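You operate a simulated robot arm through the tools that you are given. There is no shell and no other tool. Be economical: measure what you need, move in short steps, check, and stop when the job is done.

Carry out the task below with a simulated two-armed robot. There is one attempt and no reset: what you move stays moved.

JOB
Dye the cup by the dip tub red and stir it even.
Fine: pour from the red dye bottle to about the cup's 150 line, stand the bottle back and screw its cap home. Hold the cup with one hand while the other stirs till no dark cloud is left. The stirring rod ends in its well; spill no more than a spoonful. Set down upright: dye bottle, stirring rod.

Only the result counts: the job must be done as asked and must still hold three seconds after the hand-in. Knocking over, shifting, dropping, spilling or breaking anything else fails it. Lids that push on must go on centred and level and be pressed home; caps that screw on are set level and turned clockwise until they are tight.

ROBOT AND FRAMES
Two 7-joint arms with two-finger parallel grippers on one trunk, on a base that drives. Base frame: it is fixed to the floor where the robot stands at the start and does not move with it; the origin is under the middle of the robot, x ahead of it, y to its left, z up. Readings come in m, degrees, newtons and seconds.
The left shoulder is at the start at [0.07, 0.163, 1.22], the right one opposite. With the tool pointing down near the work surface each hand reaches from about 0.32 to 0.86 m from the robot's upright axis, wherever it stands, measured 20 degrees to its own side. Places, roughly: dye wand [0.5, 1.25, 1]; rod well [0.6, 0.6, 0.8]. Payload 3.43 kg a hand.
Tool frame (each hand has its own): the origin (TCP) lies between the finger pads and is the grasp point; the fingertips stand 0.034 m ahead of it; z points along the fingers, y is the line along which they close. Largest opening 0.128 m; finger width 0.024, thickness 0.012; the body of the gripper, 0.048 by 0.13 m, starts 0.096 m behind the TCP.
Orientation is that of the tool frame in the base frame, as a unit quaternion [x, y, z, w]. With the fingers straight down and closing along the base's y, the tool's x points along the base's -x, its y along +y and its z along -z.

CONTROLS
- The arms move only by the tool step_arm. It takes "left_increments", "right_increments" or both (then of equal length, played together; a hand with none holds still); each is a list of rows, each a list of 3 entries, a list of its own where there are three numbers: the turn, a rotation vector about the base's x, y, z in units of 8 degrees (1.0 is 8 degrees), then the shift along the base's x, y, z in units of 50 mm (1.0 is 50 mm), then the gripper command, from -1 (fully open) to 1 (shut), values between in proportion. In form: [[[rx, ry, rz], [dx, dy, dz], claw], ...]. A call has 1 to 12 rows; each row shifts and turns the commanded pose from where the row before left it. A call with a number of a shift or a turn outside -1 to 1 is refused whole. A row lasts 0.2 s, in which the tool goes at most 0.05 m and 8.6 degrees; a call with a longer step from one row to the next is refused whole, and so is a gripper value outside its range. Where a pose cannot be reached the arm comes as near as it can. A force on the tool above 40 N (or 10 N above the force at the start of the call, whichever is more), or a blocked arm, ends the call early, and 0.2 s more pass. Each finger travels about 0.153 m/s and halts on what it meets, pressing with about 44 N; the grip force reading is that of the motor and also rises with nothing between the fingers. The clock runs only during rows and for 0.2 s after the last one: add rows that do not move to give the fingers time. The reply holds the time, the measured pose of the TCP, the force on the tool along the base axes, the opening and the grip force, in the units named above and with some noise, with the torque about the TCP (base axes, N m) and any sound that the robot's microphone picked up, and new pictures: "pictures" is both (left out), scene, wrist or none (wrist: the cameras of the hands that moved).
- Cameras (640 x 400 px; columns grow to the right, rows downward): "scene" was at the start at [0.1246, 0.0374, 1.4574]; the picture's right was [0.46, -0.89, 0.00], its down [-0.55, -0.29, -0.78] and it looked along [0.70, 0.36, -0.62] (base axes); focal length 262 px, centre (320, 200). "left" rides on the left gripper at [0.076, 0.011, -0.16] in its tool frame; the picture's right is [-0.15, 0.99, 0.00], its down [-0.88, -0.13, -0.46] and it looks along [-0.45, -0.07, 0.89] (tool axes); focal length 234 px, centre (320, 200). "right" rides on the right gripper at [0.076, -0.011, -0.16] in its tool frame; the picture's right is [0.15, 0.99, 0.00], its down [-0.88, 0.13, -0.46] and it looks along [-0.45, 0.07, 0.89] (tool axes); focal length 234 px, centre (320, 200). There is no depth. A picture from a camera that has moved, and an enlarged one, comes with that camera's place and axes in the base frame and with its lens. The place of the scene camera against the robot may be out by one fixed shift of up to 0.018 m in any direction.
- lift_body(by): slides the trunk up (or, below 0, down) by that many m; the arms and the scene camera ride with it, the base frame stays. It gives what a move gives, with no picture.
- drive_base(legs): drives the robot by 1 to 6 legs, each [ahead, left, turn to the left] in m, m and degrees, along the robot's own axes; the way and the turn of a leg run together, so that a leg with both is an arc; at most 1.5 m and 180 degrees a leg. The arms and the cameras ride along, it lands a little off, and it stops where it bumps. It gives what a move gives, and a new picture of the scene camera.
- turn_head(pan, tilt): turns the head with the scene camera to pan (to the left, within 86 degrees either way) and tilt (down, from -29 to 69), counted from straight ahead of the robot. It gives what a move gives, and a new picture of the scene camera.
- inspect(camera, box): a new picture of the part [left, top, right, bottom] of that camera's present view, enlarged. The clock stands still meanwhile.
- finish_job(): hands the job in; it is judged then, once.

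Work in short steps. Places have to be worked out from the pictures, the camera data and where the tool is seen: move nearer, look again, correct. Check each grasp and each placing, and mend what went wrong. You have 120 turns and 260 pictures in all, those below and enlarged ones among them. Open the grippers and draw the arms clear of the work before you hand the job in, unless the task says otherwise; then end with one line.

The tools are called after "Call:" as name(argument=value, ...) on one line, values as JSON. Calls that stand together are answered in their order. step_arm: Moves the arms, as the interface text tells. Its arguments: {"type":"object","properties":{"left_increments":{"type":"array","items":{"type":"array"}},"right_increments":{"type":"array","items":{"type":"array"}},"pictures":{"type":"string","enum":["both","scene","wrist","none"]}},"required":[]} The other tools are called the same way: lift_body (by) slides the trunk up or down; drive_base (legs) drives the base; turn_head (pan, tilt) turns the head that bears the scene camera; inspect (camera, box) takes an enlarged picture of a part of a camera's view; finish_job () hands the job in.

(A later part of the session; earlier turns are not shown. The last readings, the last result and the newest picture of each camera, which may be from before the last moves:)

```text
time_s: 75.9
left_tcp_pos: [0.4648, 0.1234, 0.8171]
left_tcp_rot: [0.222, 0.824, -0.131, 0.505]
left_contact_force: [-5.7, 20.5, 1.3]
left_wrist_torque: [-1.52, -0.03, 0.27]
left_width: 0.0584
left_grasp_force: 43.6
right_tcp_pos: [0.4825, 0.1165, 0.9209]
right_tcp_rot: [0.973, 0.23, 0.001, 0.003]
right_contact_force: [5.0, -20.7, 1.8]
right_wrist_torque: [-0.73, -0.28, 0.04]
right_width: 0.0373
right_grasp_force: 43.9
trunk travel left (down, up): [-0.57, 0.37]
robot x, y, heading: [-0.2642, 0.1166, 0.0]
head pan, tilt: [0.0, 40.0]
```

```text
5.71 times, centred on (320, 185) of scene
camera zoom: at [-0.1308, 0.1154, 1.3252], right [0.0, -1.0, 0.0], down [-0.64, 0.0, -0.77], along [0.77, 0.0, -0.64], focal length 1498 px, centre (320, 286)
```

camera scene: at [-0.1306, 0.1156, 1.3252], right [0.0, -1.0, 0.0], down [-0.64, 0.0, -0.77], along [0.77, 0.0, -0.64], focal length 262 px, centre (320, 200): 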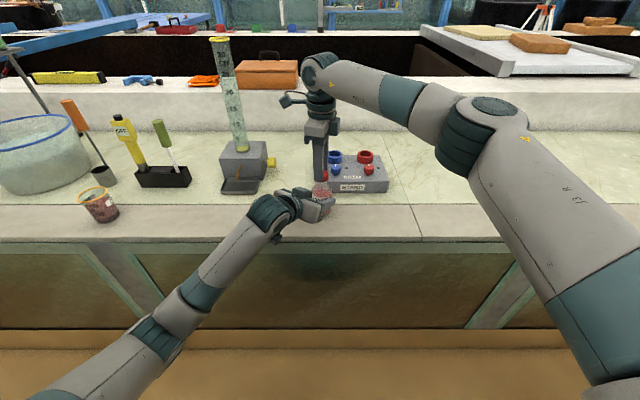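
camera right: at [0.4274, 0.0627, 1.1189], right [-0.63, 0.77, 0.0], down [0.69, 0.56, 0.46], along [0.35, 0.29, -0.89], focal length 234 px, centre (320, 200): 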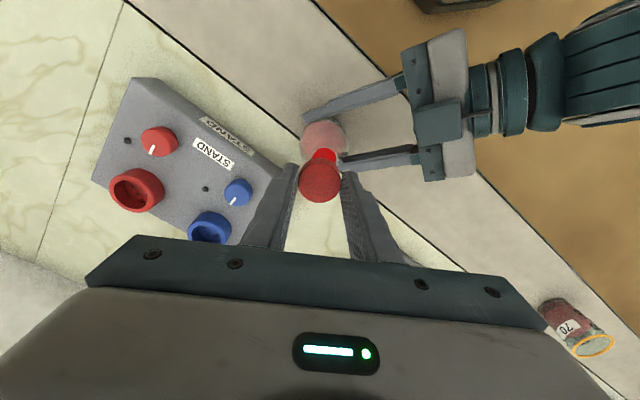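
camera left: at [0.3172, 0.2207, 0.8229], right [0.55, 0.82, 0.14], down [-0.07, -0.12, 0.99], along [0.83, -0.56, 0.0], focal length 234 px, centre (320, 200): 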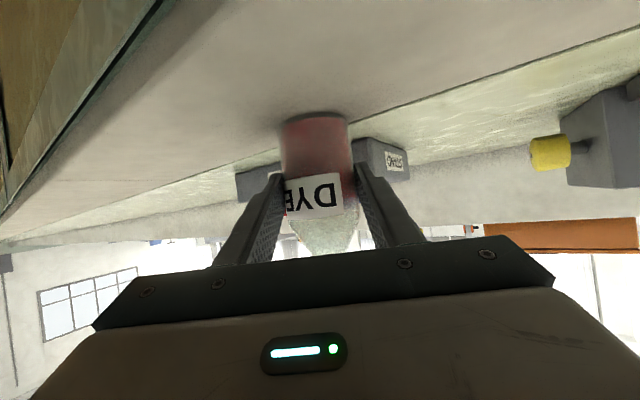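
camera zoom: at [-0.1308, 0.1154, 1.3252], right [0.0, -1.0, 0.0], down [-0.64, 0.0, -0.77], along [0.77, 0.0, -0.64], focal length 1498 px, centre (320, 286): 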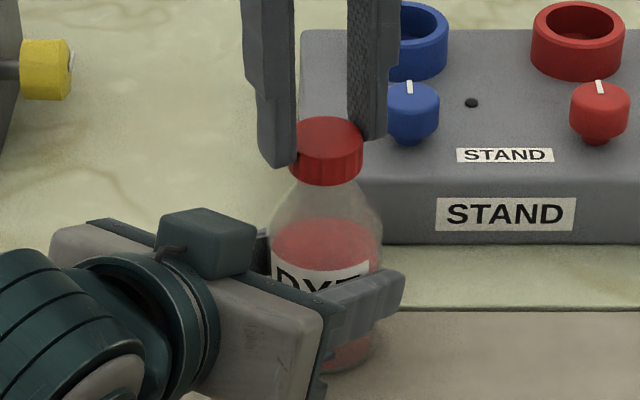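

Another side force; this stroke is done (yaw about −153°). I relieve, open, lift a little and turn back for a fresh grip.

Call:
step_arm(right_increments=[[[0, 0, 0], [0, -0.1, 0], 1], [[0, 0, 0], [0, 0, 0], 0.2], [[0, 0, 0], [0, 0, 0], 0.1], [[0, 0, 0], [0, 0, 0.4], 0.1], [[0, 0, 0], [0, 0, 0.4], 0.1], [[0, 0, 1], [0, 0, 0], 0.1], [[0, 0, 1], [0, 0, 0], 0.1], [[0, 0, 1], [0, 0, 0], 0.1], [[0, 0, 1], [0, 0, 0], 0.1], [[0, 0, 1], [0, 0, 0], 0.1], [[0, 0, 1], [0, 0, 0], 0.1], [[0, 0, 1], [0, 0, 0], 0.1]], pictures="none")

Call:
step_arm(right_increments=[[[0, 0, 1], [0, 0, 0], 0.1], [[0, 0, 1], [0, 0, 0], 0.1], [[0, 0, 1], [0, 0, 0], 0.1], [[0, 0, 1], [0, 0, 0], 0.1], [[0, 0, 1], [0, 0, 0], 0.1], [[0, 0, 1], [0, 0, 0], 0.1], [[0, 0, 1], [0, 0, 0], 0.1], [[0, 0, 1], [0, 0, 0], 0.1], [[0, 0, 1], [0, 0, 0], 0.1], [[0, 0, 1], [0, 0, 0], 0.1], [[0, 0, 1], [0, 0, 0], 0.1], [[0, 0, 1], [0, 0, 0], 0.1]], pictures="wrist")

Call:
inspect(camera="right", box=[240, 100, 400, 260])

Call:
inspect(camera="scene", box=[290, 150, 350, 220])

```text
time_s: 78.5
left_tcp_pos: [0.465, 0.1217, 0.8184]
left_tcp_rot: [0.224, 0.823, -0.133, 0.505]
left_contact_force: [-0.3, -0.7, 1.9]
left_wrist_torque: [-0.04, 0.06, 0.0]
left_width: 0.0578
left_grasp_force: 44.0
right_tcp_pos: [0.4829, 0.1143, 0.9603]
right_tcp_rot: [0.749, 0.662, 0.002, 0.003]
right_contact_force: [-0.4, -0.3, -0.2]
right_wrist_torque: [-0.01, -0.01, 0.01]
right_width: 0.0577
right_grasp_force: 0.0
trunk travel left (down, up): [-0.57, 0.37]
robot x, y, heading: [-0.2582, 0.1206, -0.1]
head pan, tilt: [0.0, 40.0]
```

```text
time_s: 81.1
left_tcp_pos: [0.4642, 0.1205, 0.8172]
left_tcp_rot: [0.224, 0.823, -0.133, 0.506]
left_contact_force: [0.1, -0.6, 0.8]
left_wrist_torque: [-0.03, 0.05, 0.0]
left_width: 0.0583
left_grasp_force: 43.8
right_tcp_pos: [0.482, 0.1137, 0.9593]
right_tcp_rot: [0.008, 1.0, 0.003, -0.001]
right_contact_force: [0.2, 0.3, 0.3]
right_wrist_torque: [-0.02, 0.01, -0.02]
right_width: 0.0574
right_grasp_force: 0.0
trunk travel left (down, up): [-0.57, 0.37]
robot x, y, heading: [-0.2626, 0.117, 0.0]
head pan, tilt: [0.0, 40.0]
camera right: at [0.4058, 0.1032, 1.1199], right [-0.13, 0.99, 0.0], down [0.88, 0.11, 0.46], along [0.45, 0.06, -0.89], focal length 234 px, centre (320, 200)
```

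right: 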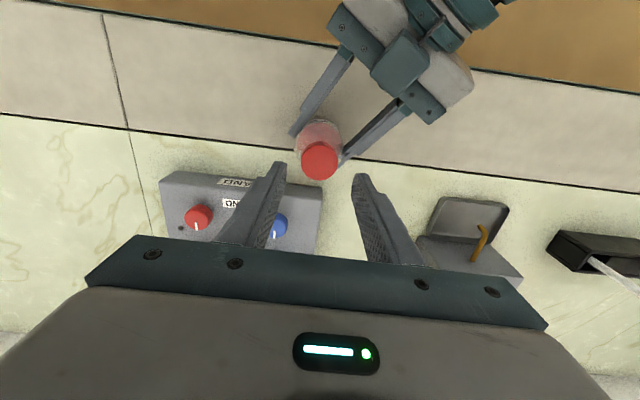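

```text
2.50 times, centred on (320, 180) of right
camera zoom: at [0.4058, 0.1032, 1.1199], right [-0.13, 0.99, 0.0], down [0.88, 0.11, 0.46], along [0.45, 0.06, -0.89], focal length 585 px, centre (320, 250)
```

zoom: 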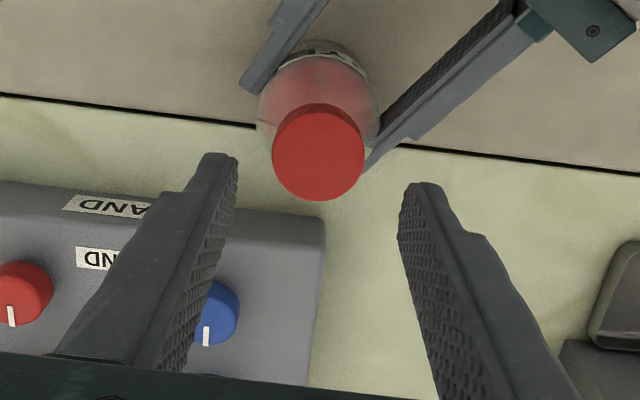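

```text
5.71 times, centred on (320, 185) of scene
camera zoom: at [-0.1303, 0.1155, 1.3251], right [0.0, -1.0, 0.0], down [-0.64, 0.0, -0.77], along [0.77, 0.0, -0.64], focal length 1498 px, centre (320, 286)
```

zoom: 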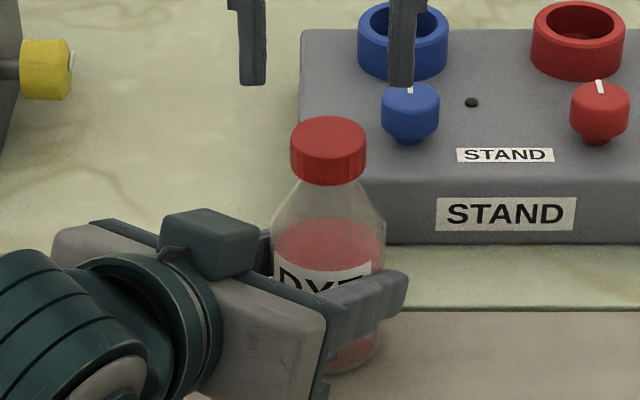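

The cap is level on the neck. I re-centre over it, lower and regrip at +28° yaw.

Call:
step_arm(right_increments=[[[0, 0, 1], [-0.1, -0.02, 0], 0.1], [[0, 0, 1], [0, 0, -0.2], 0.1], [[0, 0, 1], [0, 0, -0.28], 0.1], [[0, 0, 0.5], [0, 0, -0.28], 0.1], [[0, 0, 0], [0, 0, 0], 0.1], [[0, 0, 0], [0, 0, 0], 1], [[0, 0, 0], [0, 0, 0], 1], [[0, 0, 0], [0, 0, 0], 1]], pictures="none")

```text
time_s: 82.9
left_tcp_pos: [0.4646, 0.12, 0.8169]
left_tcp_rot: [0.224, 0.822, -0.134, 0.506]
left_contact_force: [3.2, -1.8, 0.8]
left_wrist_torque: [0.08, 0.24, 0.03]
left_width: 0.0579
left_grasp_force: 44.0
right_tcp_pos: [0.4779, 0.1119, 0.923]
right_tcp_rot: [-0.233, 0.972, 0.002, -0.001]
right_contact_force: [-2.8, 1.8, -0.8]
right_wrist_torque: [0.02, 0.07, 0.02]
right_width: 0.0374
right_grasp_force: 44.0
trunk travel left (down, up): [-0.57, 0.37]
robot x, y, heading: [-0.2638, 0.12, -0.2]
head pan, tilt: [0.0, 40.0]
```

Regripped. I turn clockwise 80°, adding small relief toward −x.

Call:
step_arm(right_increments=[[[0, 0, -1], [-0.01, 0.01, -0.01], 1], [[0, 0, -1], [-0.01, 0.01, -0.01], 1], [[0, 0, -1], [0, 0, -0.01], 1], [[0, 0, -1], [0, 0, -0.01], 1], [[0, 0, -1], [0, 0, -0.01], 1], [[0, 0, -1], [0, 0, -0.01], 1], [[0, 0, -1], [0, 0, -0.01], 1], [[0, 0, -1], [0, 0, -0.01], 1], [[0, 0, -1], [0, 0, -0.01], 1], [[0, 0, -1], [0, 0, -0.01], 1], [[0, 0, 0], [0, 0, 0], 1]], pictures="none")

```text
time_s: 85.3
left_tcp_pos: [0.4635, 0.1213, 0.8181]
left_tcp_rot: [0.224, 0.823, -0.132, 0.505]
left_contact_force: [-6.0, -6.6, -10.0]
left_wrist_torque: [0.47, -0.11, -0.09]
left_width: 0.0582
left_grasp_force: 44.6
right_tcp_pos: [0.4751, 0.1142, 0.9188]
right_tcp_rot: [0.447, 0.895, 0.003, 0.003]
right_contact_force: [11.6, 5.7, 36.1]
right_wrist_torque: [0.2, -0.55, -0.01]
right_width: 0.037
right_grasp_force: 43.5
trunk travel left (down, up): [-0.57, 0.37]
robot x, y, heading: [-0.2638, 0.1198, 0.0]
head pan, tilt: [0.0, 40.0]
```

I pressed down too fast (36 N). I ease up and sideways, then go on turning without descent.

Call:
step_arm(right_increments=[[[0, 0, 0], [0.05, 0.03, 0.05], 1], [[0, 0, -1], [0.01, 0.01, 0], 1], [[0, 0, -1], [0.01, 0.01, 0], 1], [[0, 0, -1], [0.01, 0.01, 0], 1], [[0, 0, -1], [0, 0, 0], 1], [[0, 0, 0], [0, 0, 0], 1]], pictures="none")

Call:
inspect(camera="scene", box=[290, 150, 350, 220])

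```text
time_s: 86.7
left_tcp_pos: [0.4646, 0.1241, 0.8189]
left_tcp_rot: [0.223, 0.823, -0.132, 0.506]
left_contact_force: [14.3, 7.1, -7.2]
left_wrist_torque: [-0.7, 1.45, 0.24]
left_width: 0.0581
left_grasp_force: 43.8
right_tcp_pos: [0.4788, 0.1164, 0.9189]
right_tcp_rot: [0.678, 0.735, 0.0, 0.002]
right_contact_force: [-15.9, -8.8, 20.5]
right_wrist_torque: [-0.16, 0.66, -0.07]
right_width: 0.0375
right_grasp_force: 44.3
trunk travel left (down, up): [-0.57, 0.37]
robot x, y, heading: [-0.2605, 0.1162, 0.0]
head pan, tilt: [0.0, 40.0]
```

```text
5.71 times, centred on (320, 185) of scene
camera zoom: at [-0.1317, 0.1155, 1.3253], right [0.0, -1.0, 0.0], down [-0.64, 0.0, -0.77], along [0.77, 0.0, -0.64], focal length 1498 px, centre (320, 286)
```

zoom: 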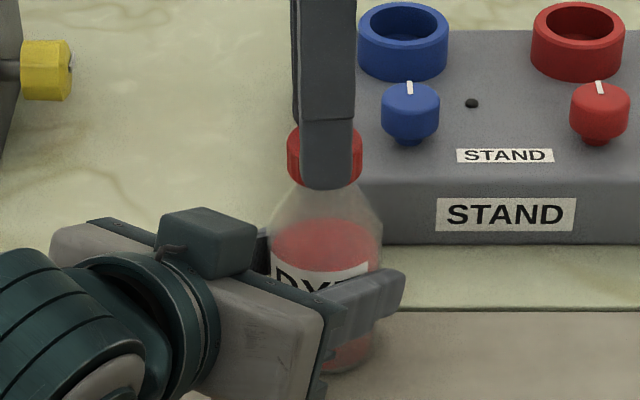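

Cap is visibly lower. I relieve the side force and continue.

Call:
step_arm(right_increments=[[[0, 0, 0], [-0.04, -0.03, 0.03], 1], [[0, 0, -1], [0, 0, 0], 1], [[0, 0, -1], [0, 0, 0], 1], [[0, 0, -1], [0, 0, 0], 1], [[0, 0, -1], [0, 0, 0], 1], [[0, 0, -1], [0, 0, 0], 1], [[0, 0, -1], [0, 0, 0], 1], [[0, 0, 0], [0, 0, 0], 1]], pictures="none")

Call:
inspect(camera="scene", box=[290, 150, 350, 220])

```text
time_s: 88.5
left_tcp_pos: [0.4642, 0.1204, 0.8176]
left_tcp_rot: [0.224, 0.822, -0.133, 0.506]
left_contact_force: [-10.0, 6.8, 9.3]
left_wrist_torque: [-0.87, -0.24, 0.03]
left_width: 0.0583
left_grasp_force: 43.7
right_tcp_pos: [0.4787, 0.1134, 0.9207]
right_tcp_rot: [0.918, 0.396, 0.001, 0.002]
right_contact_force: [8.9, -9.3, -6.3]
right_wrist_torque: [-0.2, -0.74, 0.0]
right_width: 0.0371
right_grasp_force: 43.9
trunk travel left (down, up): [-0.57, 0.37]
robot x, y, heading: [-0.2656, 0.1148, -0.3]
head pan, tilt: [0.0, 40.0]
```

```text
5.71 times, centred on (320, 185) of scene
camera zoom: at [-0.1307, 0.1153, 1.3252], right [0.0, -1.0, 0.0], down [-0.64, 0.0, -0.77], along [0.77, 0.0, -0.64], focal length 1498 px, centre (320, 286)
```

zoom: 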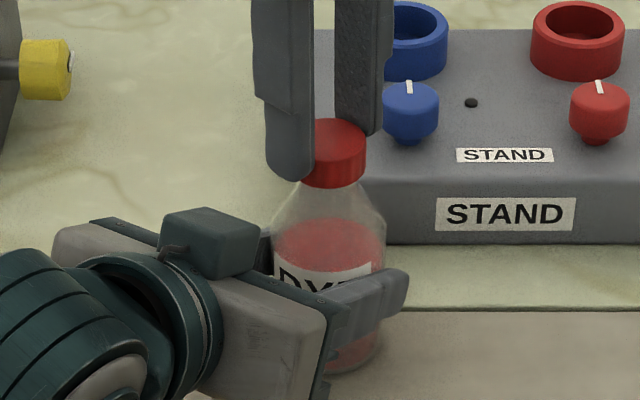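

Height barely changes now, so the cap is seated and needs tightening. I release and turn back in place for another stroke.

Call:
step_arm(right_increments=[[[0, 0, 0], [0.02, -0.02, -0.03], 1], [[0, 0, 0], [0, 0, 0], 0.1], [[0, 0, 0], [0, 0, 0], 0.1], [[0, 0, 1], [0, 0, 0], 0.1], [[0, 0, 1], [0, 0, 0], 0.1], [[0, 0, 1], [0, 0, 0], 0.1], [[0, 0, 1], [0, 0, 0], 0.1], [[0, 0, 1], [0, 0, 0], 0.1], [[0, 0, 1], [0, 0, 0], 0.1], [[0, 0, 1], [0, 0, 0], 0.1], [[0, 0, 1], [0, 0, 0], 0.1], [[0, 0, 1], [0, 0, 0], 0.1]], pictures="none")

Call:
step_arm(right_increments=[[[0, 0, 1], [0, 0, 0], 0.1], [[0, 0, 1], [0, 0, 0], 0.1], [[0, 0, 1], [0, 0, 0], 0.1], [[0, 0, 1], [0, 0, 0], 0.1], [[0, 0, 1], [0, 0, 0], 0.1], [[0, 0, 1], [0, 0, 0], 0.1], [[0, 0, 1], [0, 0, 0], 0.1], [[0, 0, 1], [0, 0, 0], 0.1], [[0, 0, 1], [0, 0, 0], 0.1], [[0, 0, 1], [0, 0, 0], 0.1], [[0, 0, 1], [0, 0, 0], 0.1]], pictures="none")

Call:
inspect(camera="right", box=[240, 100, 400, 260])

Call:
inspect(camera="scene", box=[300, 160, 340, 210])

```text
time_s: 91.1
left_tcp_pos: [0.4642, 0.121, 0.8184]
left_tcp_rot: [0.224, 0.823, -0.133, 0.505]
left_contact_force: [-1.3, -2.7, 7.0]
left_wrist_torque: [-0.19, 0.23, 0.05]
left_width: 0.058
left_grasp_force: 44.1
right_tcp_pos: [0.4785, 0.113, 0.9192]
right_tcp_rot: [0.508, 0.861, 0.002, 0.001]
right_contact_force: [0.4, -0.3, -0.3]
right_wrist_torque: [-0.01, 0.03, -0.03]
right_width: 0.0575
right_grasp_force: 0.1
trunk travel left (down, up): [-0.57, 0.37]
robot x, y, heading: [-0.2666, 0.1199, 0.0]
head pan, tilt: [0.0, 40.0]
```

```text
time_s: 93.5
left_tcp_pos: [0.4646, 0.1221, 0.8184]
left_tcp_rot: [0.224, 0.823, -0.133, 0.505]
left_contact_force: [-1.2, -0.6, 2.8]
left_wrist_torque: [-0.08, 0.14, 0.05]
left_width: 0.0582
left_grasp_force: 44.3
right_tcp_pos: [0.4797, 0.113, 0.919]
right_tcp_rot: [-0.233, 0.973, 0.003, 0.0]
right_contact_force: [-0.9, -0.6, 1.0]
right_wrist_torque: [-0.01, 0.04, -0.02]
right_width: 0.0574
right_grasp_force: 0.0
trunk travel left (down, up): [-0.57, 0.37]
robot x, y, heading: [-0.2639, 0.1192, 0.1]
head pan, tilt: [0.0, 40.0]
```

```text
2.50 times, centred on (320, 180) of right
camera zoom: at [0.417, 0.0689, 1.0799], right [-0.58, 0.82, 0.0], down [0.73, 0.51, 0.46], along [0.37, 0.27, -0.89], focal length 585 px, centre (320, 250)
```

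zoom: 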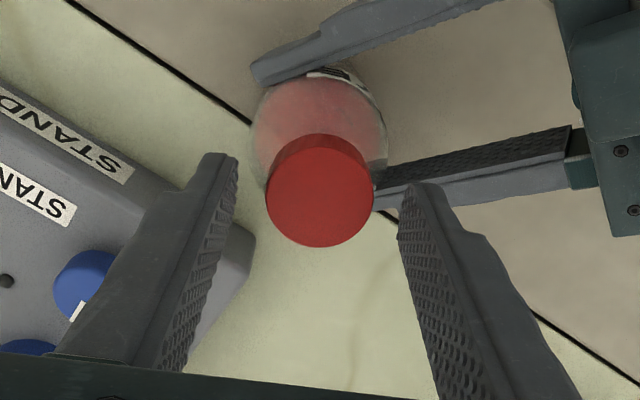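

```text
8.00 times, centred on (320, 185) of scene
camera zoom: at [-0.1306, 0.1155, 1.3252], right [0.0, -1.0, 0.0], down [-0.64, 0.0, -0.77], along [0.77, 0.0, -0.64], focal length 2097 px, centre (320, 320)
```

zoom: 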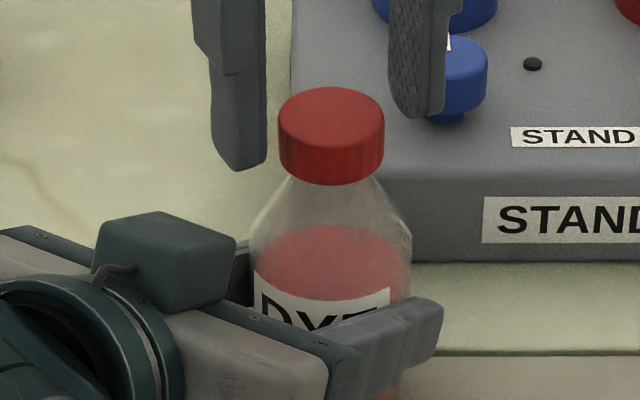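

Cap sits low and level on the neck. I regrip, centred, and turn again.

Call:
step_arm(right_increments=[[[0, 0, 0], [-0.04, -0.03, 0.03], 0.1], [[0, 0, 0], [0, 0, 0], 1], [[0, 0, 0], [0, 0, 0], 1], [[0, 0, -1], [0, 0, 0], 1], [[0, 0, -1], [0, 0, 0], 1], [[0, 0, -1], [0, 0, 0], 1], [[0, 0, -1], [0, 0, 0], 1], [[0, 0, -1], [0, 0, 0], 1], [[0, 0, -1], [0, 0, 0], 1], [[0, 0, -1], [0, 0, 0], 1], [[0, 0, -1], [0, 0, 0], 1], [[0, 0, -1], [0, 0, 0], 1]], pictures="none")

```text
time_s: 96.1
left_tcp_pos: [0.4652, 0.1227, 0.8176]
left_tcp_rot: [0.225, 0.822, -0.134, 0.505]
left_contact_force: [-5.9, -5.9, 1.6]
left_wrist_torque: [0.29, -0.54, -0.67]
left_width: 0.0576
left_grasp_force: 43.9
right_tcp_pos: [0.4773, 0.1119, 0.92]
right_tcp_rot: [0.384, 0.923, 0.002, 0.001]
right_contact_force: [6.4, 6.2, -2.8]
right_wrist_torque: [0.29, -0.12, 0.54]
right_width: 0.0351
right_grasp_force: 44.0
trunk travel left (down, up): [-0.57, 0.37]
robot x, y, heading: [-0.2611, 0.1243, 0.0]
head pan, tilt: [0.0, 40.0]
```

Resistance has appeared (0.54 N·m). I turn on a little to see whether it is tight.

Call:
step_arm(right_increments=[[[0, 0, 0], [0.01, 0.01, 0], 1], [[0, 0, -1], [0, 0, 0], 1], [[0, 0, -1], [0, 0, 0], 1], [[0, 0, -1], [0, 0, 0], 1], [[0, 0, 0], [0, 0, 0], 1]], pictures="wrist")

Call:
inspect(camera="scene", box=[300, 160, 340, 210])

```text
time_s: 97.3
left_tcp_pos: [0.4647, 0.12, 0.819]
left_tcp_rot: [0.225, 0.823, -0.134, 0.505]
left_contact_force: [-10.0, -14.5, 3.3]
left_wrist_torque: [0.79, -0.79, -1.52]
left_width: 0.0582
left_grasp_force: 44.0
right_tcp_pos: [0.478, 0.1152, 0.9218]
right_tcp_rot: [0.568, 0.823, 0.003, 0.001]
right_contact_force: [9.3, 14.6, -3.6]
right_wrist_torque: [0.7, -0.24, 1.27]
right_width: 0.0355
right_grasp_force: 44.4
trunk travel left (down, up): [-0.57, 0.37]
robot x, y, heading: [-0.2651, 0.1184, -0.3]
head pan, tilt: [0.0, 40.0]
camera right: at [0.4393, 0.1807, 1.0821], right [0.87, 0.49, 0.01], down [0.43, -0.78, 0.45], along [0.23, -0.39, -0.89], focal length 234 px, centre (320, 200)
```

right: 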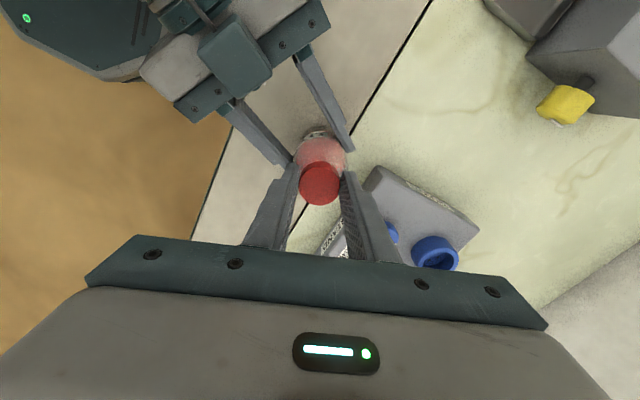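

```text
8.00 times, centred on (320, 185) of scene
camera zoom: at [-0.13, 0.1156, 1.3251], right [0.0, -1.0, 0.0], down [-0.64, 0.0, -0.77], along [0.77, 0.0, -0.64], focal length 2097 px, centre (320, 320)
```

zoom: 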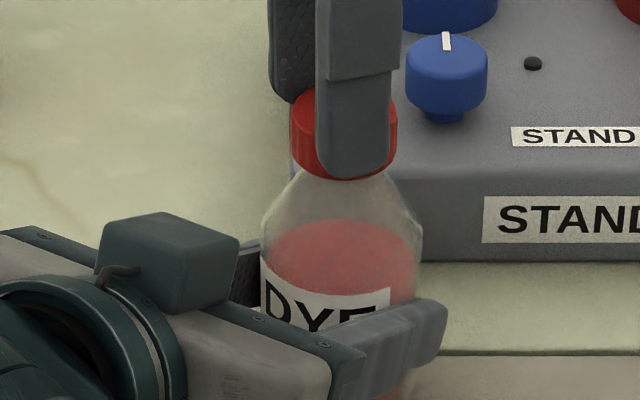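

Torque rose to 1.27 N·m, so the cap is tight. I release the cap and lift away, then check.

Call:
step_arm(right_increments=[[[0, 0, 0], [0.02, 0.03, 0], 1], [[0, 0, 0], [0, 0, 0], 0.1], [[0, 0, 0], [0, 0, 0], 0.1], [[0, 0, 0], [0, 0, 0.5], 0.1], [[0, 0, 0.5], [0, 0, 0.8], 0.1], [[0, 0, 0.5], [0, -0.2, 0.8], 0.1], [[0, 0, 0], [0, 0, 0], 0.1]])

Call:
inspect(camera="scene", box=[290, 150, 350, 220])

Call:
inspect(camera="left", box=[260, 90, 400, 240])

```text
time_s: 98.9
left_tcp_pos: [0.4653, 0.1218, 0.8177]
left_tcp_rot: [0.224, 0.824, -0.133, 0.504]
left_contact_force: [0.6, -0.1, -0.3]
left_wrist_torque: [-0.04, 0.02, -0.01]
left_width: 0.058
left_grasp_force: 44.3
right_tcp_pos: [0.477, 0.1059, 1.0237]
right_tcp_rot: [0.508, 0.861, 0.002, 0.001]
right_contact_force: [0.1, 0.5, 0.1]
right_wrist_torque: [0.02, 0.01, 0.01]
right_width: 0.0575
right_grasp_force: 0.0
trunk travel left (down, up): [-0.57, 0.37]
robot x, y, heading: [-0.2612, 0.1187, -0.1]
head pan, tilt: [0.0, 40.0]
camera scene: at [-0.1298, 0.1158, 1.3251], right [0.0, -1.0, 0.0], down [-0.64, 0.0, -0.77], along [0.77, 0.0, -0.64], focal length 262 px, centre (320, 200)
camera right: at [0.4304, 0.1673, 1.1834], right [0.8, 0.61, 0.0], down [0.54, -0.71, 0.46], along [0.28, -0.36, -0.89], focal length 234 px, centre (320, 200)
```

scene: 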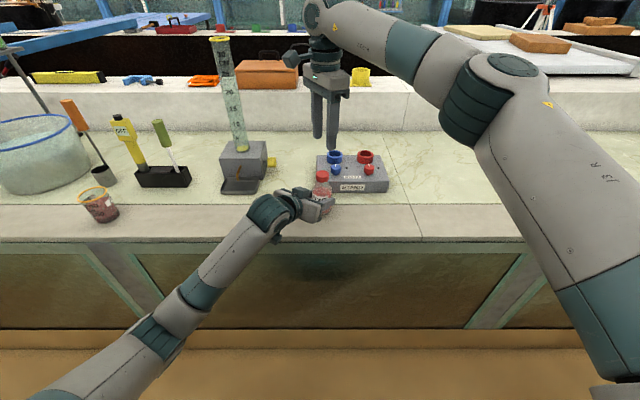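
right: 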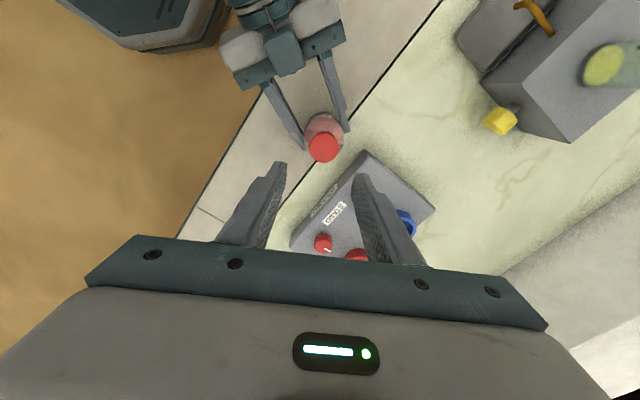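

```text
5.71 times, centred on (320, 185) of scene
camera zoom: at [-0.1298, 0.1158, 1.3251], right [0.0, -1.0, 0.0], down [-0.64, 0.0, -0.77], along [0.77, 0.0, -0.64], focal length 1498 px, centre (320, 286)
```

zoom: 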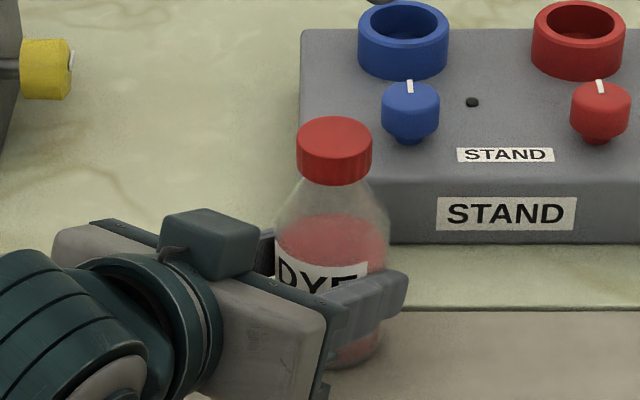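

```text
2.67 times, centred on (330, 165) of left
camera zoom: at [0.3174, 0.221, 0.8223], right [0.55, 0.82, 0.14], down [-0.07, -0.12, 0.99], along [0.83, -0.56, 0.0], focal length 624 px, centre (293, 293)
```

zoom: 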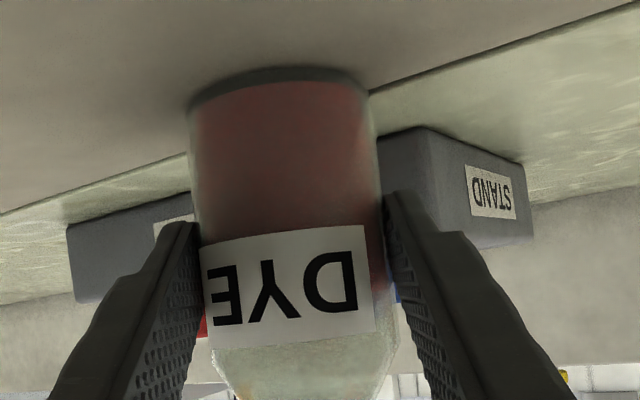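

Cap is home. The bottle may have shifted slightly in the left grip, so I press gently down to seat it before releasing.

Call:
step_arm(left_increments=[[[0, 0, 0], [0, 0, -0.03], 1], [[0, 0, 0], [0, 0, -0.03], 1], [[0, 0, 0], [0, 0, 0], 1]], pictures="none")

```text
time_s: 99.7
left_tcp_pos: [0.4645, 0.12, 0.8165]
left_tcp_rot: [0.223, 0.821, -0.134, 0.508]
left_contact_force: [5.9, 2.4, 18.6]
left_wrist_torque: [-0.23, -0.16, 0.1]
left_width: 0.0576
left_grasp_force: 43.5
right_tcp_pos: [0.4761, 0.1063, 1.0244]
right_tcp_rot: [0.508, 0.861, 0.003, 0.001]
right_contact_force: [-0.3, -0.2, -0.4]
right_wrist_torque: [0.0, 0.0, 0.04]
right_width: 0.0577
right_grasp_force: 0.1
trunk travel left (down, up): [-0.57, 0.37]
robot x, y, heading: [-0.2636, 0.1216, -0.0]
head pan, tilt: [0.0, 40.0]
```

Base firmly on the table. I ease off and open slowly, then retreat along the fingers.

Call:
step_arm(left_increments=[[[0, 0, 0], [0, 0, 0.05], 1], [[0, 0, 0], [0, 0, 0], 0.08], [[0, 0, 0], [0, 0, 0], 0], [[0, 0, 0], [0, 0, 0], -0.5], [[0, 0, 0], [0, 0, 0], -1], [[0, 0, 0], [0, 0, 0], -1], [[0, 0, 0], [-0.45, 0.26, 0.1], -1], [[0, 0, 0], [-0.45, 0.26, 0.1], -1], [[0, 0, 0], [-0.45, 0.26, 0.1], -1], [[0, 0, 0], [-0.45, 0.26, 0.1], -1]])

Call:
inspect(camera="scene", box=[290, 150, 350, 220])

Call:
inspect(camera="left", box=[240, 90, 400, 260])

```text
time_s: 101.9
left_tcp_pos: [0.3726, 0.1745, 0.8373]
left_tcp_rot: [0.224, 0.823, -0.133, 0.505]
left_contact_force: [-0.7, -0.3, 0.0]
left_wrist_torque: [-0.02, -0.02, 0.0]
left_width: 0.1282
left_grasp_force: 0.0
right_tcp_pos: [0.4764, 0.1066, 1.0222]
right_tcp_rot: [0.508, 0.861, 0.002, 0.001]
right_contact_force: [0.0, -0.1, -0.2]
right_wrist_torque: [-0.01, 0.01, -0.02]
right_width: 0.0574
right_grasp_force: 0.0
trunk travel left (down, up): [-0.57, 0.37]
robot x, y, heading: [-0.2661, 0.1186, 0.0]
head pan, tilt: [0.0, 40.0]
camera scene: at [-0.1307, 0.116, 1.3252], right [0.0, -1.0, 0.0], down [-0.64, 0.0, -0.77], along [0.77, 0.0, -0.64], focal length 262 px, centre (320, 200)
camera left: at [0.2254, 0.274, 0.8416], right [0.55, 0.82, 0.14], down [-0.07, -0.12, 0.99], along [0.83, -0.56, 0.0], focal length 234 px, centre (320, 200)
```

scene: 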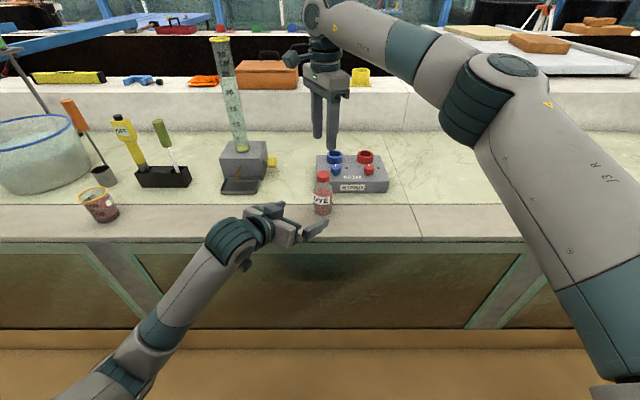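
left: 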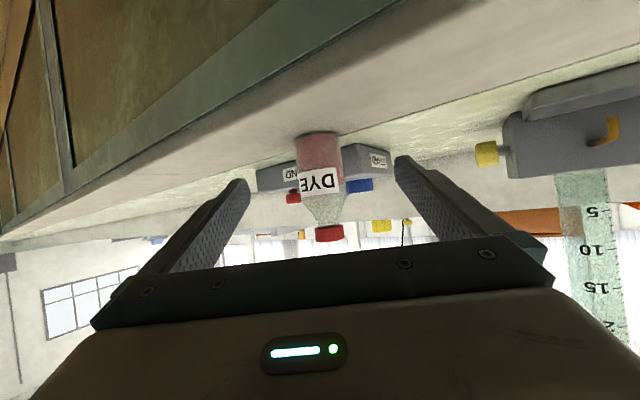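

```text
5.71 times, centred on (320, 185) of scene
camera zoom: at [-0.1307, 0.116, 1.3252], right [0.0, -1.0, 0.0], down [-0.64, 0.0, -0.77], along [0.77, 0.0, -0.64], focal length 1498 px, centre (320, 286)
```

zoom: 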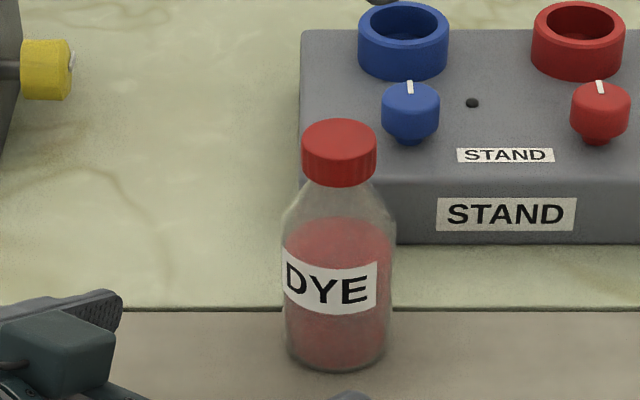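

```text
2.35 times, centred on (320, 175) of left
camera zoom: at [0.2254, 0.274, 0.8416], right [0.55, 0.82, 0.14], down [-0.07, -0.12, 0.99], along [0.83, -0.56, 0.0], focal length 551 px, centre (320, 259)
```

zoom: 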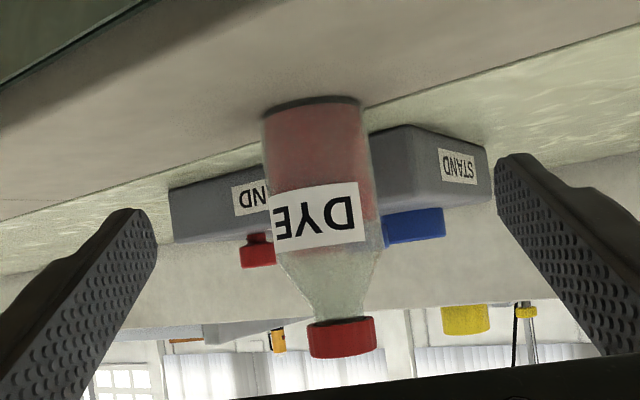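

Bottle upright and capped. Now the stirring: I draw both hands back, straighten the right hand's yaw, then drive left and ahead.

Call:
step_arm(left_increments=[[[0, 0, 0], [-0.3, 0, 0.1], -1], [[0, 0, 0], [-0.3, 0, 0.1], -1], [[0, 0, 0], [-0.3, 0, 0.1], -1], [[0, 0, 0], [-0.3, 0, 0.1], -1], [[0, 0, 0], [-0.3, 0, 0.1], -1], [[0, 0, 0], [-0.3, 0, 0.1], -1], [[0, 0, 0], [-0.3, 0, 0.1], -1], [[0, 0, 0], [0, 0, 0], -1]], right_increments=[[[0, 0, 0], [-0.1, 0, 0.7], 0.1], [[0, 0, 1], [-0.3, 0, 0.5], -0.2], [[0, 0, 1], [-0.3, 0, 0.5], -0.2], [[0, 0, 1], [-0.3, 0, 0], -0.2], [[0, 0, 1], [-0.3, 0, 0], -0.2], [[0, 0, 1], [-0.3, 0, 0], -0.2], [[0, 0, 1], [-0.3, 0, 0], -0.2], [[0, 0, 1], [-0.3, 0, 0], -0.2]], pictures="none")

Call:
drive_base(legs=[[0, 0.44, 0]])

```text
time_s: 103.7
left_tcp_pos: [0.2708, 0.1713, 0.8726]
left_tcp_rot: [0.224, 0.823, -0.133, 0.505]
left_contact_force: [-0.5, 0.2, 0.7]
left_wrist_torque: [-0.01, 0.0, -0.02]
left_width: 0.1276
left_grasp_force: 0.0
right_tcp_pos: [0.3674, 0.1045, 1.1111]
right_tcp_rot: [0.044, 0.999, 0.003, 0.0]
right_contact_force: [0.1, 0.3, 0.5]
right_wrist_torque: [-0.01, 0.02, -0.03]
right_width: 0.0767
right_grasp_force: 0.1
trunk travel left (down, up): [-0.57, 0.37]
robot x, y, heading: [-0.2638, 0.1137, -0.2]
head pan, tilt: [0.0, 40.0]
```

```text
time_s: 106.3
left_tcp_pos: [0.2692, 0.6085, 0.8712]
left_tcp_rot: [0.221, 0.823, -0.131, 0.506]
left_contact_force: [-0.1, 0.5, -0.7]
left_wrist_torque: [-0.01, 0.03, -0.04]
left_width: 0.1278
left_grasp_force: 0.1
right_tcp_pos: [0.3679, 0.5416, 1.1104]
right_tcp_rot: [0.042, 0.999, 0.002, 0.0]
right_contact_force: [0.1, 0.4, -0.4]
right_wrist_torque: [-0.03, -0.02, -0.03]
right_width: 0.0768
right_grasp_force: 0.0
trunk travel left (down, up): [-0.57, 0.37]
robot x, y, heading: [-0.2662, 0.5534, 0.1]
head pan, tilt: [0.0, 40.0]
camera scene: at [-0.1307, 0.5516, 1.3251], right [0.0, -1.0, 0.0], down [-0.64, 0.0, -0.77], along [0.77, 0.0, -0.64], focal length 262 px, centre (320, 200)
```

scene: 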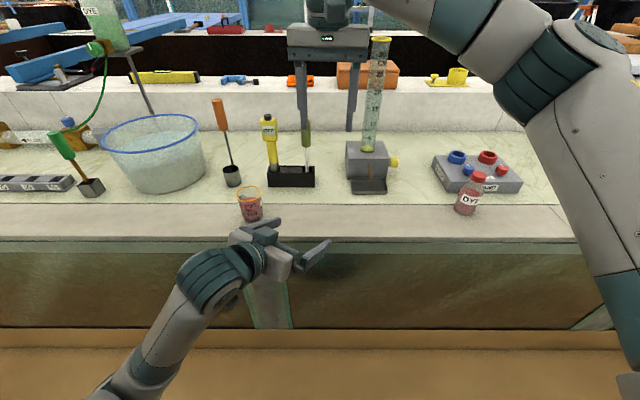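

I drive 10 cm ahead; both hands stay clear of things at these heights.

Call:
drive_base(legs=[[0.1, 0, 0]])

Call:
step_arm(left_increments=[[[0, 0, 0], [-0.4, 0.6, 0], -1], [[0, 0, 0], [-0.4, 0.8, 0], -1], [[0, 0, 0], [0, 0.9, 0], -1], [[0, 0, 0], [0, 0.9, 0], -1], [[0, 0, 0], [0, 0.9, 0], -1]], pictures="none")

```text
time_s: 107.5
left_tcp_pos: [0.3652, 0.6091, 0.8717]
left_tcp_rot: [0.221, 0.824, -0.131, 0.505]
left_contact_force: [0.3, -0.5, -0.5]
left_wrist_torque: [0.03, -0.01, -0.05]
left_width: 0.1279
left_grasp_force: 0.0
right_tcp_pos: [0.4649, 0.542, 1.1113]
right_tcp_rot: [0.042, 0.999, 0.002, -0.001]
right_contact_force: [0.6, 0.1, -0.5]
right_wrist_torque: [-0.04, 0.07, 0.01]
right_width: 0.0767
right_grasp_force: 0.0
trunk travel left (down, up): [-0.57, 0.37]
robot x, y, heading: [-0.1684, 0.5554, 0.0]
head pan, tilt: [0.0, 40.0]
camera scene: at [-0.0333, 0.5516, 1.3251], right [0.0, -1.0, 0.0], down [-0.64, 0.0, -0.77], along [0.77, 0.0, -0.64], focal length 262 px, centre (320, 200)
```

scene: 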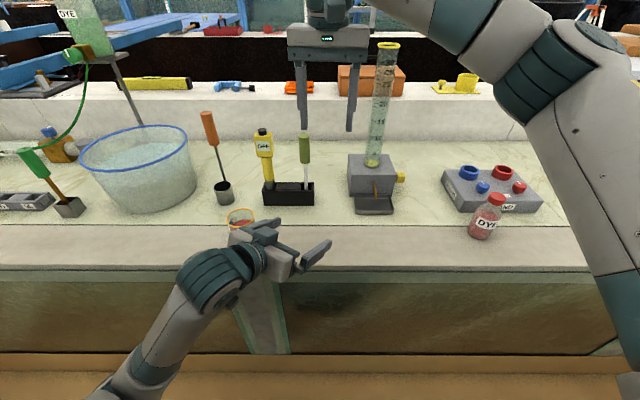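

```text
time_s: 108.7
left_tcp_pos: [0.3684, 0.813, 0.8534]
left_tcp_rot: [0.222, 0.823, -0.133, 0.506]
left_contact_force: [0.2, 0.2, -0.3]
left_wrist_torque: [0.0, 0.05, -0.02]
left_width: 0.128
left_grasp_force: 0.1
left hand out of reach, approached as far as the arm can: row 1, 2
right_tcp_pos: [0.4631, 0.5433, 1.1114]
right_tcp_rot: [0.043, 0.999, 0.002, 0.0]
right_contact_force: [0.2, 0.5, -0.6]
right_wrist_torque: [-0.03, -0.01, 0.0]
right_width: 0.0765
right_grasp_force: 0.0
trunk travel left (down, up): [-0.57, 0.37]
robot x, y, heading: [-0.1673, 0.5525, 0.2]
head pan, tilt: [0.0, 40.0]
```

I check that the left fingers passed clear of the cup.

Call:
step_arm(left_increments=[[[0, 0, 0], [0, 0, 0], -1]])

Call:
inspect(camera="scene", box=[180, 150, 300, 270])

```text
time_s: 109.1
left_tcp_pos: [0.3681, 0.8131, 0.8531]
left_tcp_rot: [0.221, 0.823, -0.131, 0.506]
left_contact_force: [0.4, 0.7, 0.4]
left_wrist_torque: [-0.04, 0.01, -0.03]
left_width: 0.128
left_grasp_force: 0.0
right_tcp_pos: [0.4637, 0.5434, 1.1113]
right_tcp_rot: [0.042, 0.999, 0.003, 0.0]
right_contact_force: [0.3, -0.1, -0.2]
right_wrist_torque: [-0.01, -0.02, 0.01]
right_width: 0.0768
right_grasp_force: 0.0
trunk travel left (down, up): [-0.57, 0.37]
robot x, y, heading: [-0.1711, 0.5555, 0.5]
head pan, tilt: [0.0, 40.0]
camera scene: at [-0.0345, 0.552, 1.3252], right [0.0, -1.0, 0.0], down [-0.64, 0.0, -0.77], along [0.77, 0.0, -0.64], focal length 262 px, centre (320, 200)
camera left: at [0.2204, 0.9119, 0.8575], right [0.55, 0.82, 0.14], down [-0.07, -0.12, 0.99], along [0.83, -0.55, 0.0], focal length 234 px, centre (320, 200)
```

scene: 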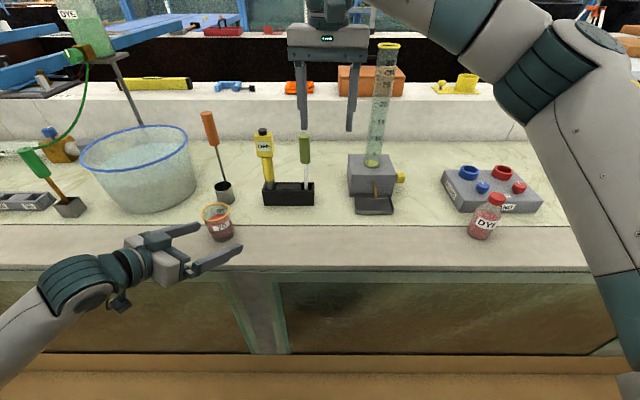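
left: 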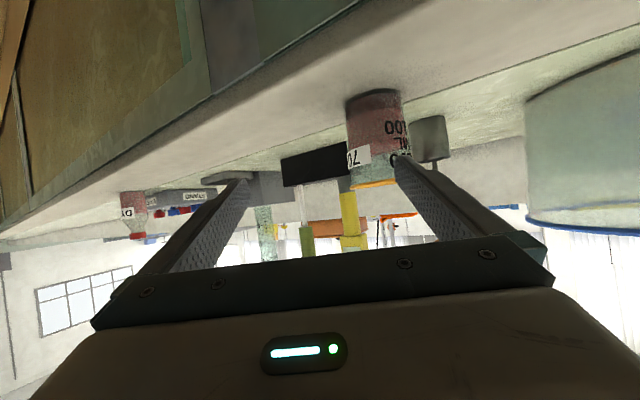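

```text
3.33 times, centred on (240, 210) of scene
camera zoom: at [-0.0345, 0.552, 1.3252], right [0.0, -1.0, 0.0], down [-0.64, 0.0, -0.77], along [0.77, 0.0, -0.64], focal length 874 px, centre (587, 167)
```

zoom: 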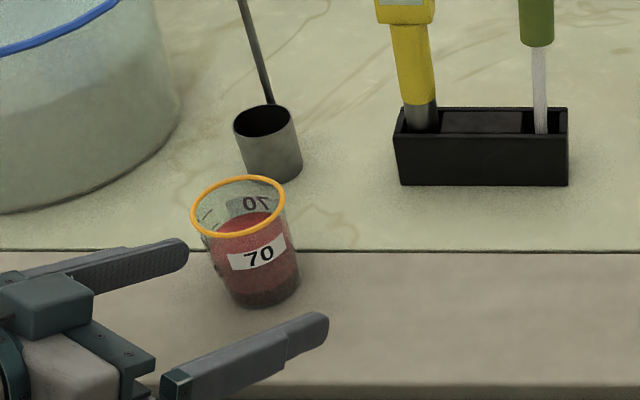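

The sweep pushed the cup: it now stands upright at about (0.475, 0.829), turned, with no spill. I move the left hand 77 mm in +y (this backs away from the cup) to line up with it.

Call:
step_arm(left_increments=[[[0, 0, 0], [0, 0.5, 0], -1], [[0, 0, 0], [0, 0.6, 0], -1], [[0, 0, 0], [0, 0.44, 0], -1], [[0, 0, 0], [0, 0, -0.3], -1], [[0, 0, 0], [0, 0, -0.3], -1], [[0, 0, 0], [0, 0, 0], -1]])

Call:
inspect(camera="scene", box=[180, 150, 300, 270])

```text
time_s: 110.5
left_tcp_pos: [0.3699, 0.8867, 0.8245]
left_tcp_rot: [0.222, 0.823, -0.132, 0.505]
left_contact_force: [0.2, 0.4, 0.3]
left_wrist_torque: [0.01, 0.02, 0.01]
left_width: 0.128
left_grasp_force: 0.1
right_tcp_pos: [0.4638, 0.5426, 1.1117]
right_tcp_rot: [0.042, 0.999, 0.002, 0.001]
right_contact_force: [-0.5, 0.2, -0.5]
right_wrist_torque: [-0.05, -0.01, 0.02]
right_width: 0.0767
right_grasp_force: 0.1
trunk travel left (down, up): [-0.57, 0.37]
robot x, y, heading: [-0.166, 0.5535, 0.3]
head pan, tilt: [0.0, 40.0]
camera scene: at [-0.0342, 0.5515, 1.3251], right [0.0, -1.0, 0.0], down [-0.64, 0.0, -0.77], along [0.77, 0.0, -0.64], focal length 262 px, centre (320, 200)
camera left: at [0.222, 0.9843, 0.829], right [0.55, 0.82, 0.14], down [-0.07, -0.12, 0.99], along [0.83, -0.55, 0.0], focal length 234 px, centre (320, 200)
```

scene: 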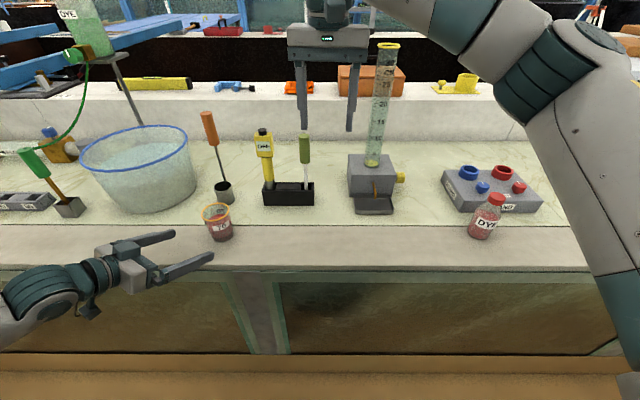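
left: 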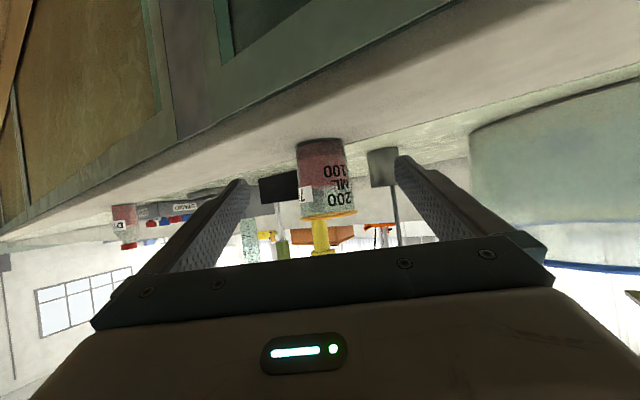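

```text
3.33 times, centred on (240, 210) of scene
camera zoom: at [-0.0342, 0.5515, 1.3251], right [0.0, -1.0, 0.0], down [-0.64, 0.0, -0.77], along [0.77, 0.0, -0.64], focal length 874 px, centre (587, 167)
```

zoom: 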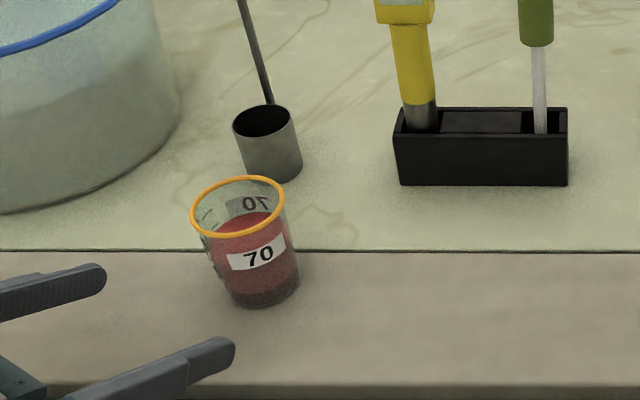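

Cup is centred ahead. I advance and close gently.

Call:
step_arm(left_increments=[[[0, 0, 0], [0.45, -0.26, -0.06], -1], [[0, 0, 0], [0.45, -0.26, -0.06], -1], [[0, 0, 0], [0.45, -0.26, -0.06], -1], [[0, 0, 0], [0.45, -0.26, -0.06], -1], [[0, 0, 0], [0, 0, 0], -1], [[0, 0, 0], [0, 0, 0], -0.3], [[0, 0, 0], [0, 0, 0], -0.05], [[0, 0, 0], [0, 0, 0], 0.05], [[0, 0, 0], [0, 0, 0], 0.05]])

```text
time_s: 112.5
left_tcp_pos: [0.457, 0.8367, 0.8091]
left_tcp_rot: [0.222, 0.824, -0.131, 0.505]
left_contact_force: [-0.6, -0.3, 0.3]
left_wrist_torque: [-0.01, -0.02, -0.01]
left_width: 0.0645
left_grasp_force: 43.4
right_tcp_pos: [0.4639, 0.5424, 1.1114]
right_tcp_rot: [0.042, 0.999, 0.002, 0.0]
right_contact_force: [-0.7, 0.1, 0.4]
right_wrist_torque: [0.01, 0.0, 0.0]
right_width: 0.0767
right_grasp_force: 0.0
trunk travel left (down, up): [-0.57, 0.37]
robot x, y, heading: [-0.1644, 0.5523, 0.2]
head pan, tilt: [0.0, 40.0]
camera scene: at [-0.0341, 0.5516, 1.3251], right [0.0, -1.0, 0.0], down [-0.64, 0.0, -0.77], along [0.77, 0.0, -0.64], focal length 262 px, centre (320, 200)
camera left: at [0.31, 0.9342, 0.8148], right [0.55, 0.82, 0.14], down [-0.07, -0.12, 0.99], along [0.83, -0.55, 0.0], focal length 234 px, centre (320, 200)
```

scene: 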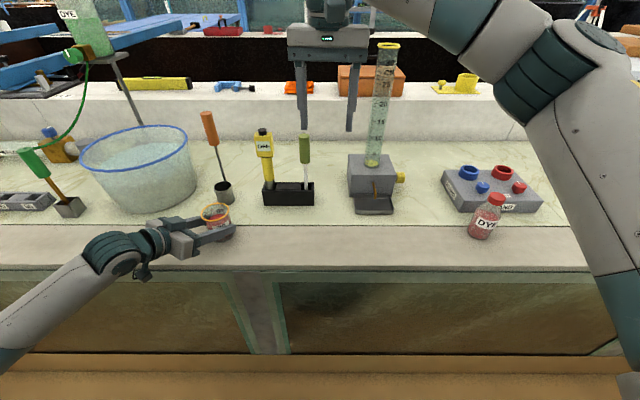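
left: 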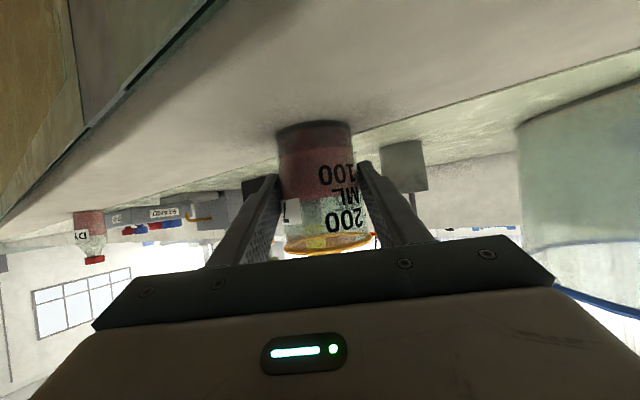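

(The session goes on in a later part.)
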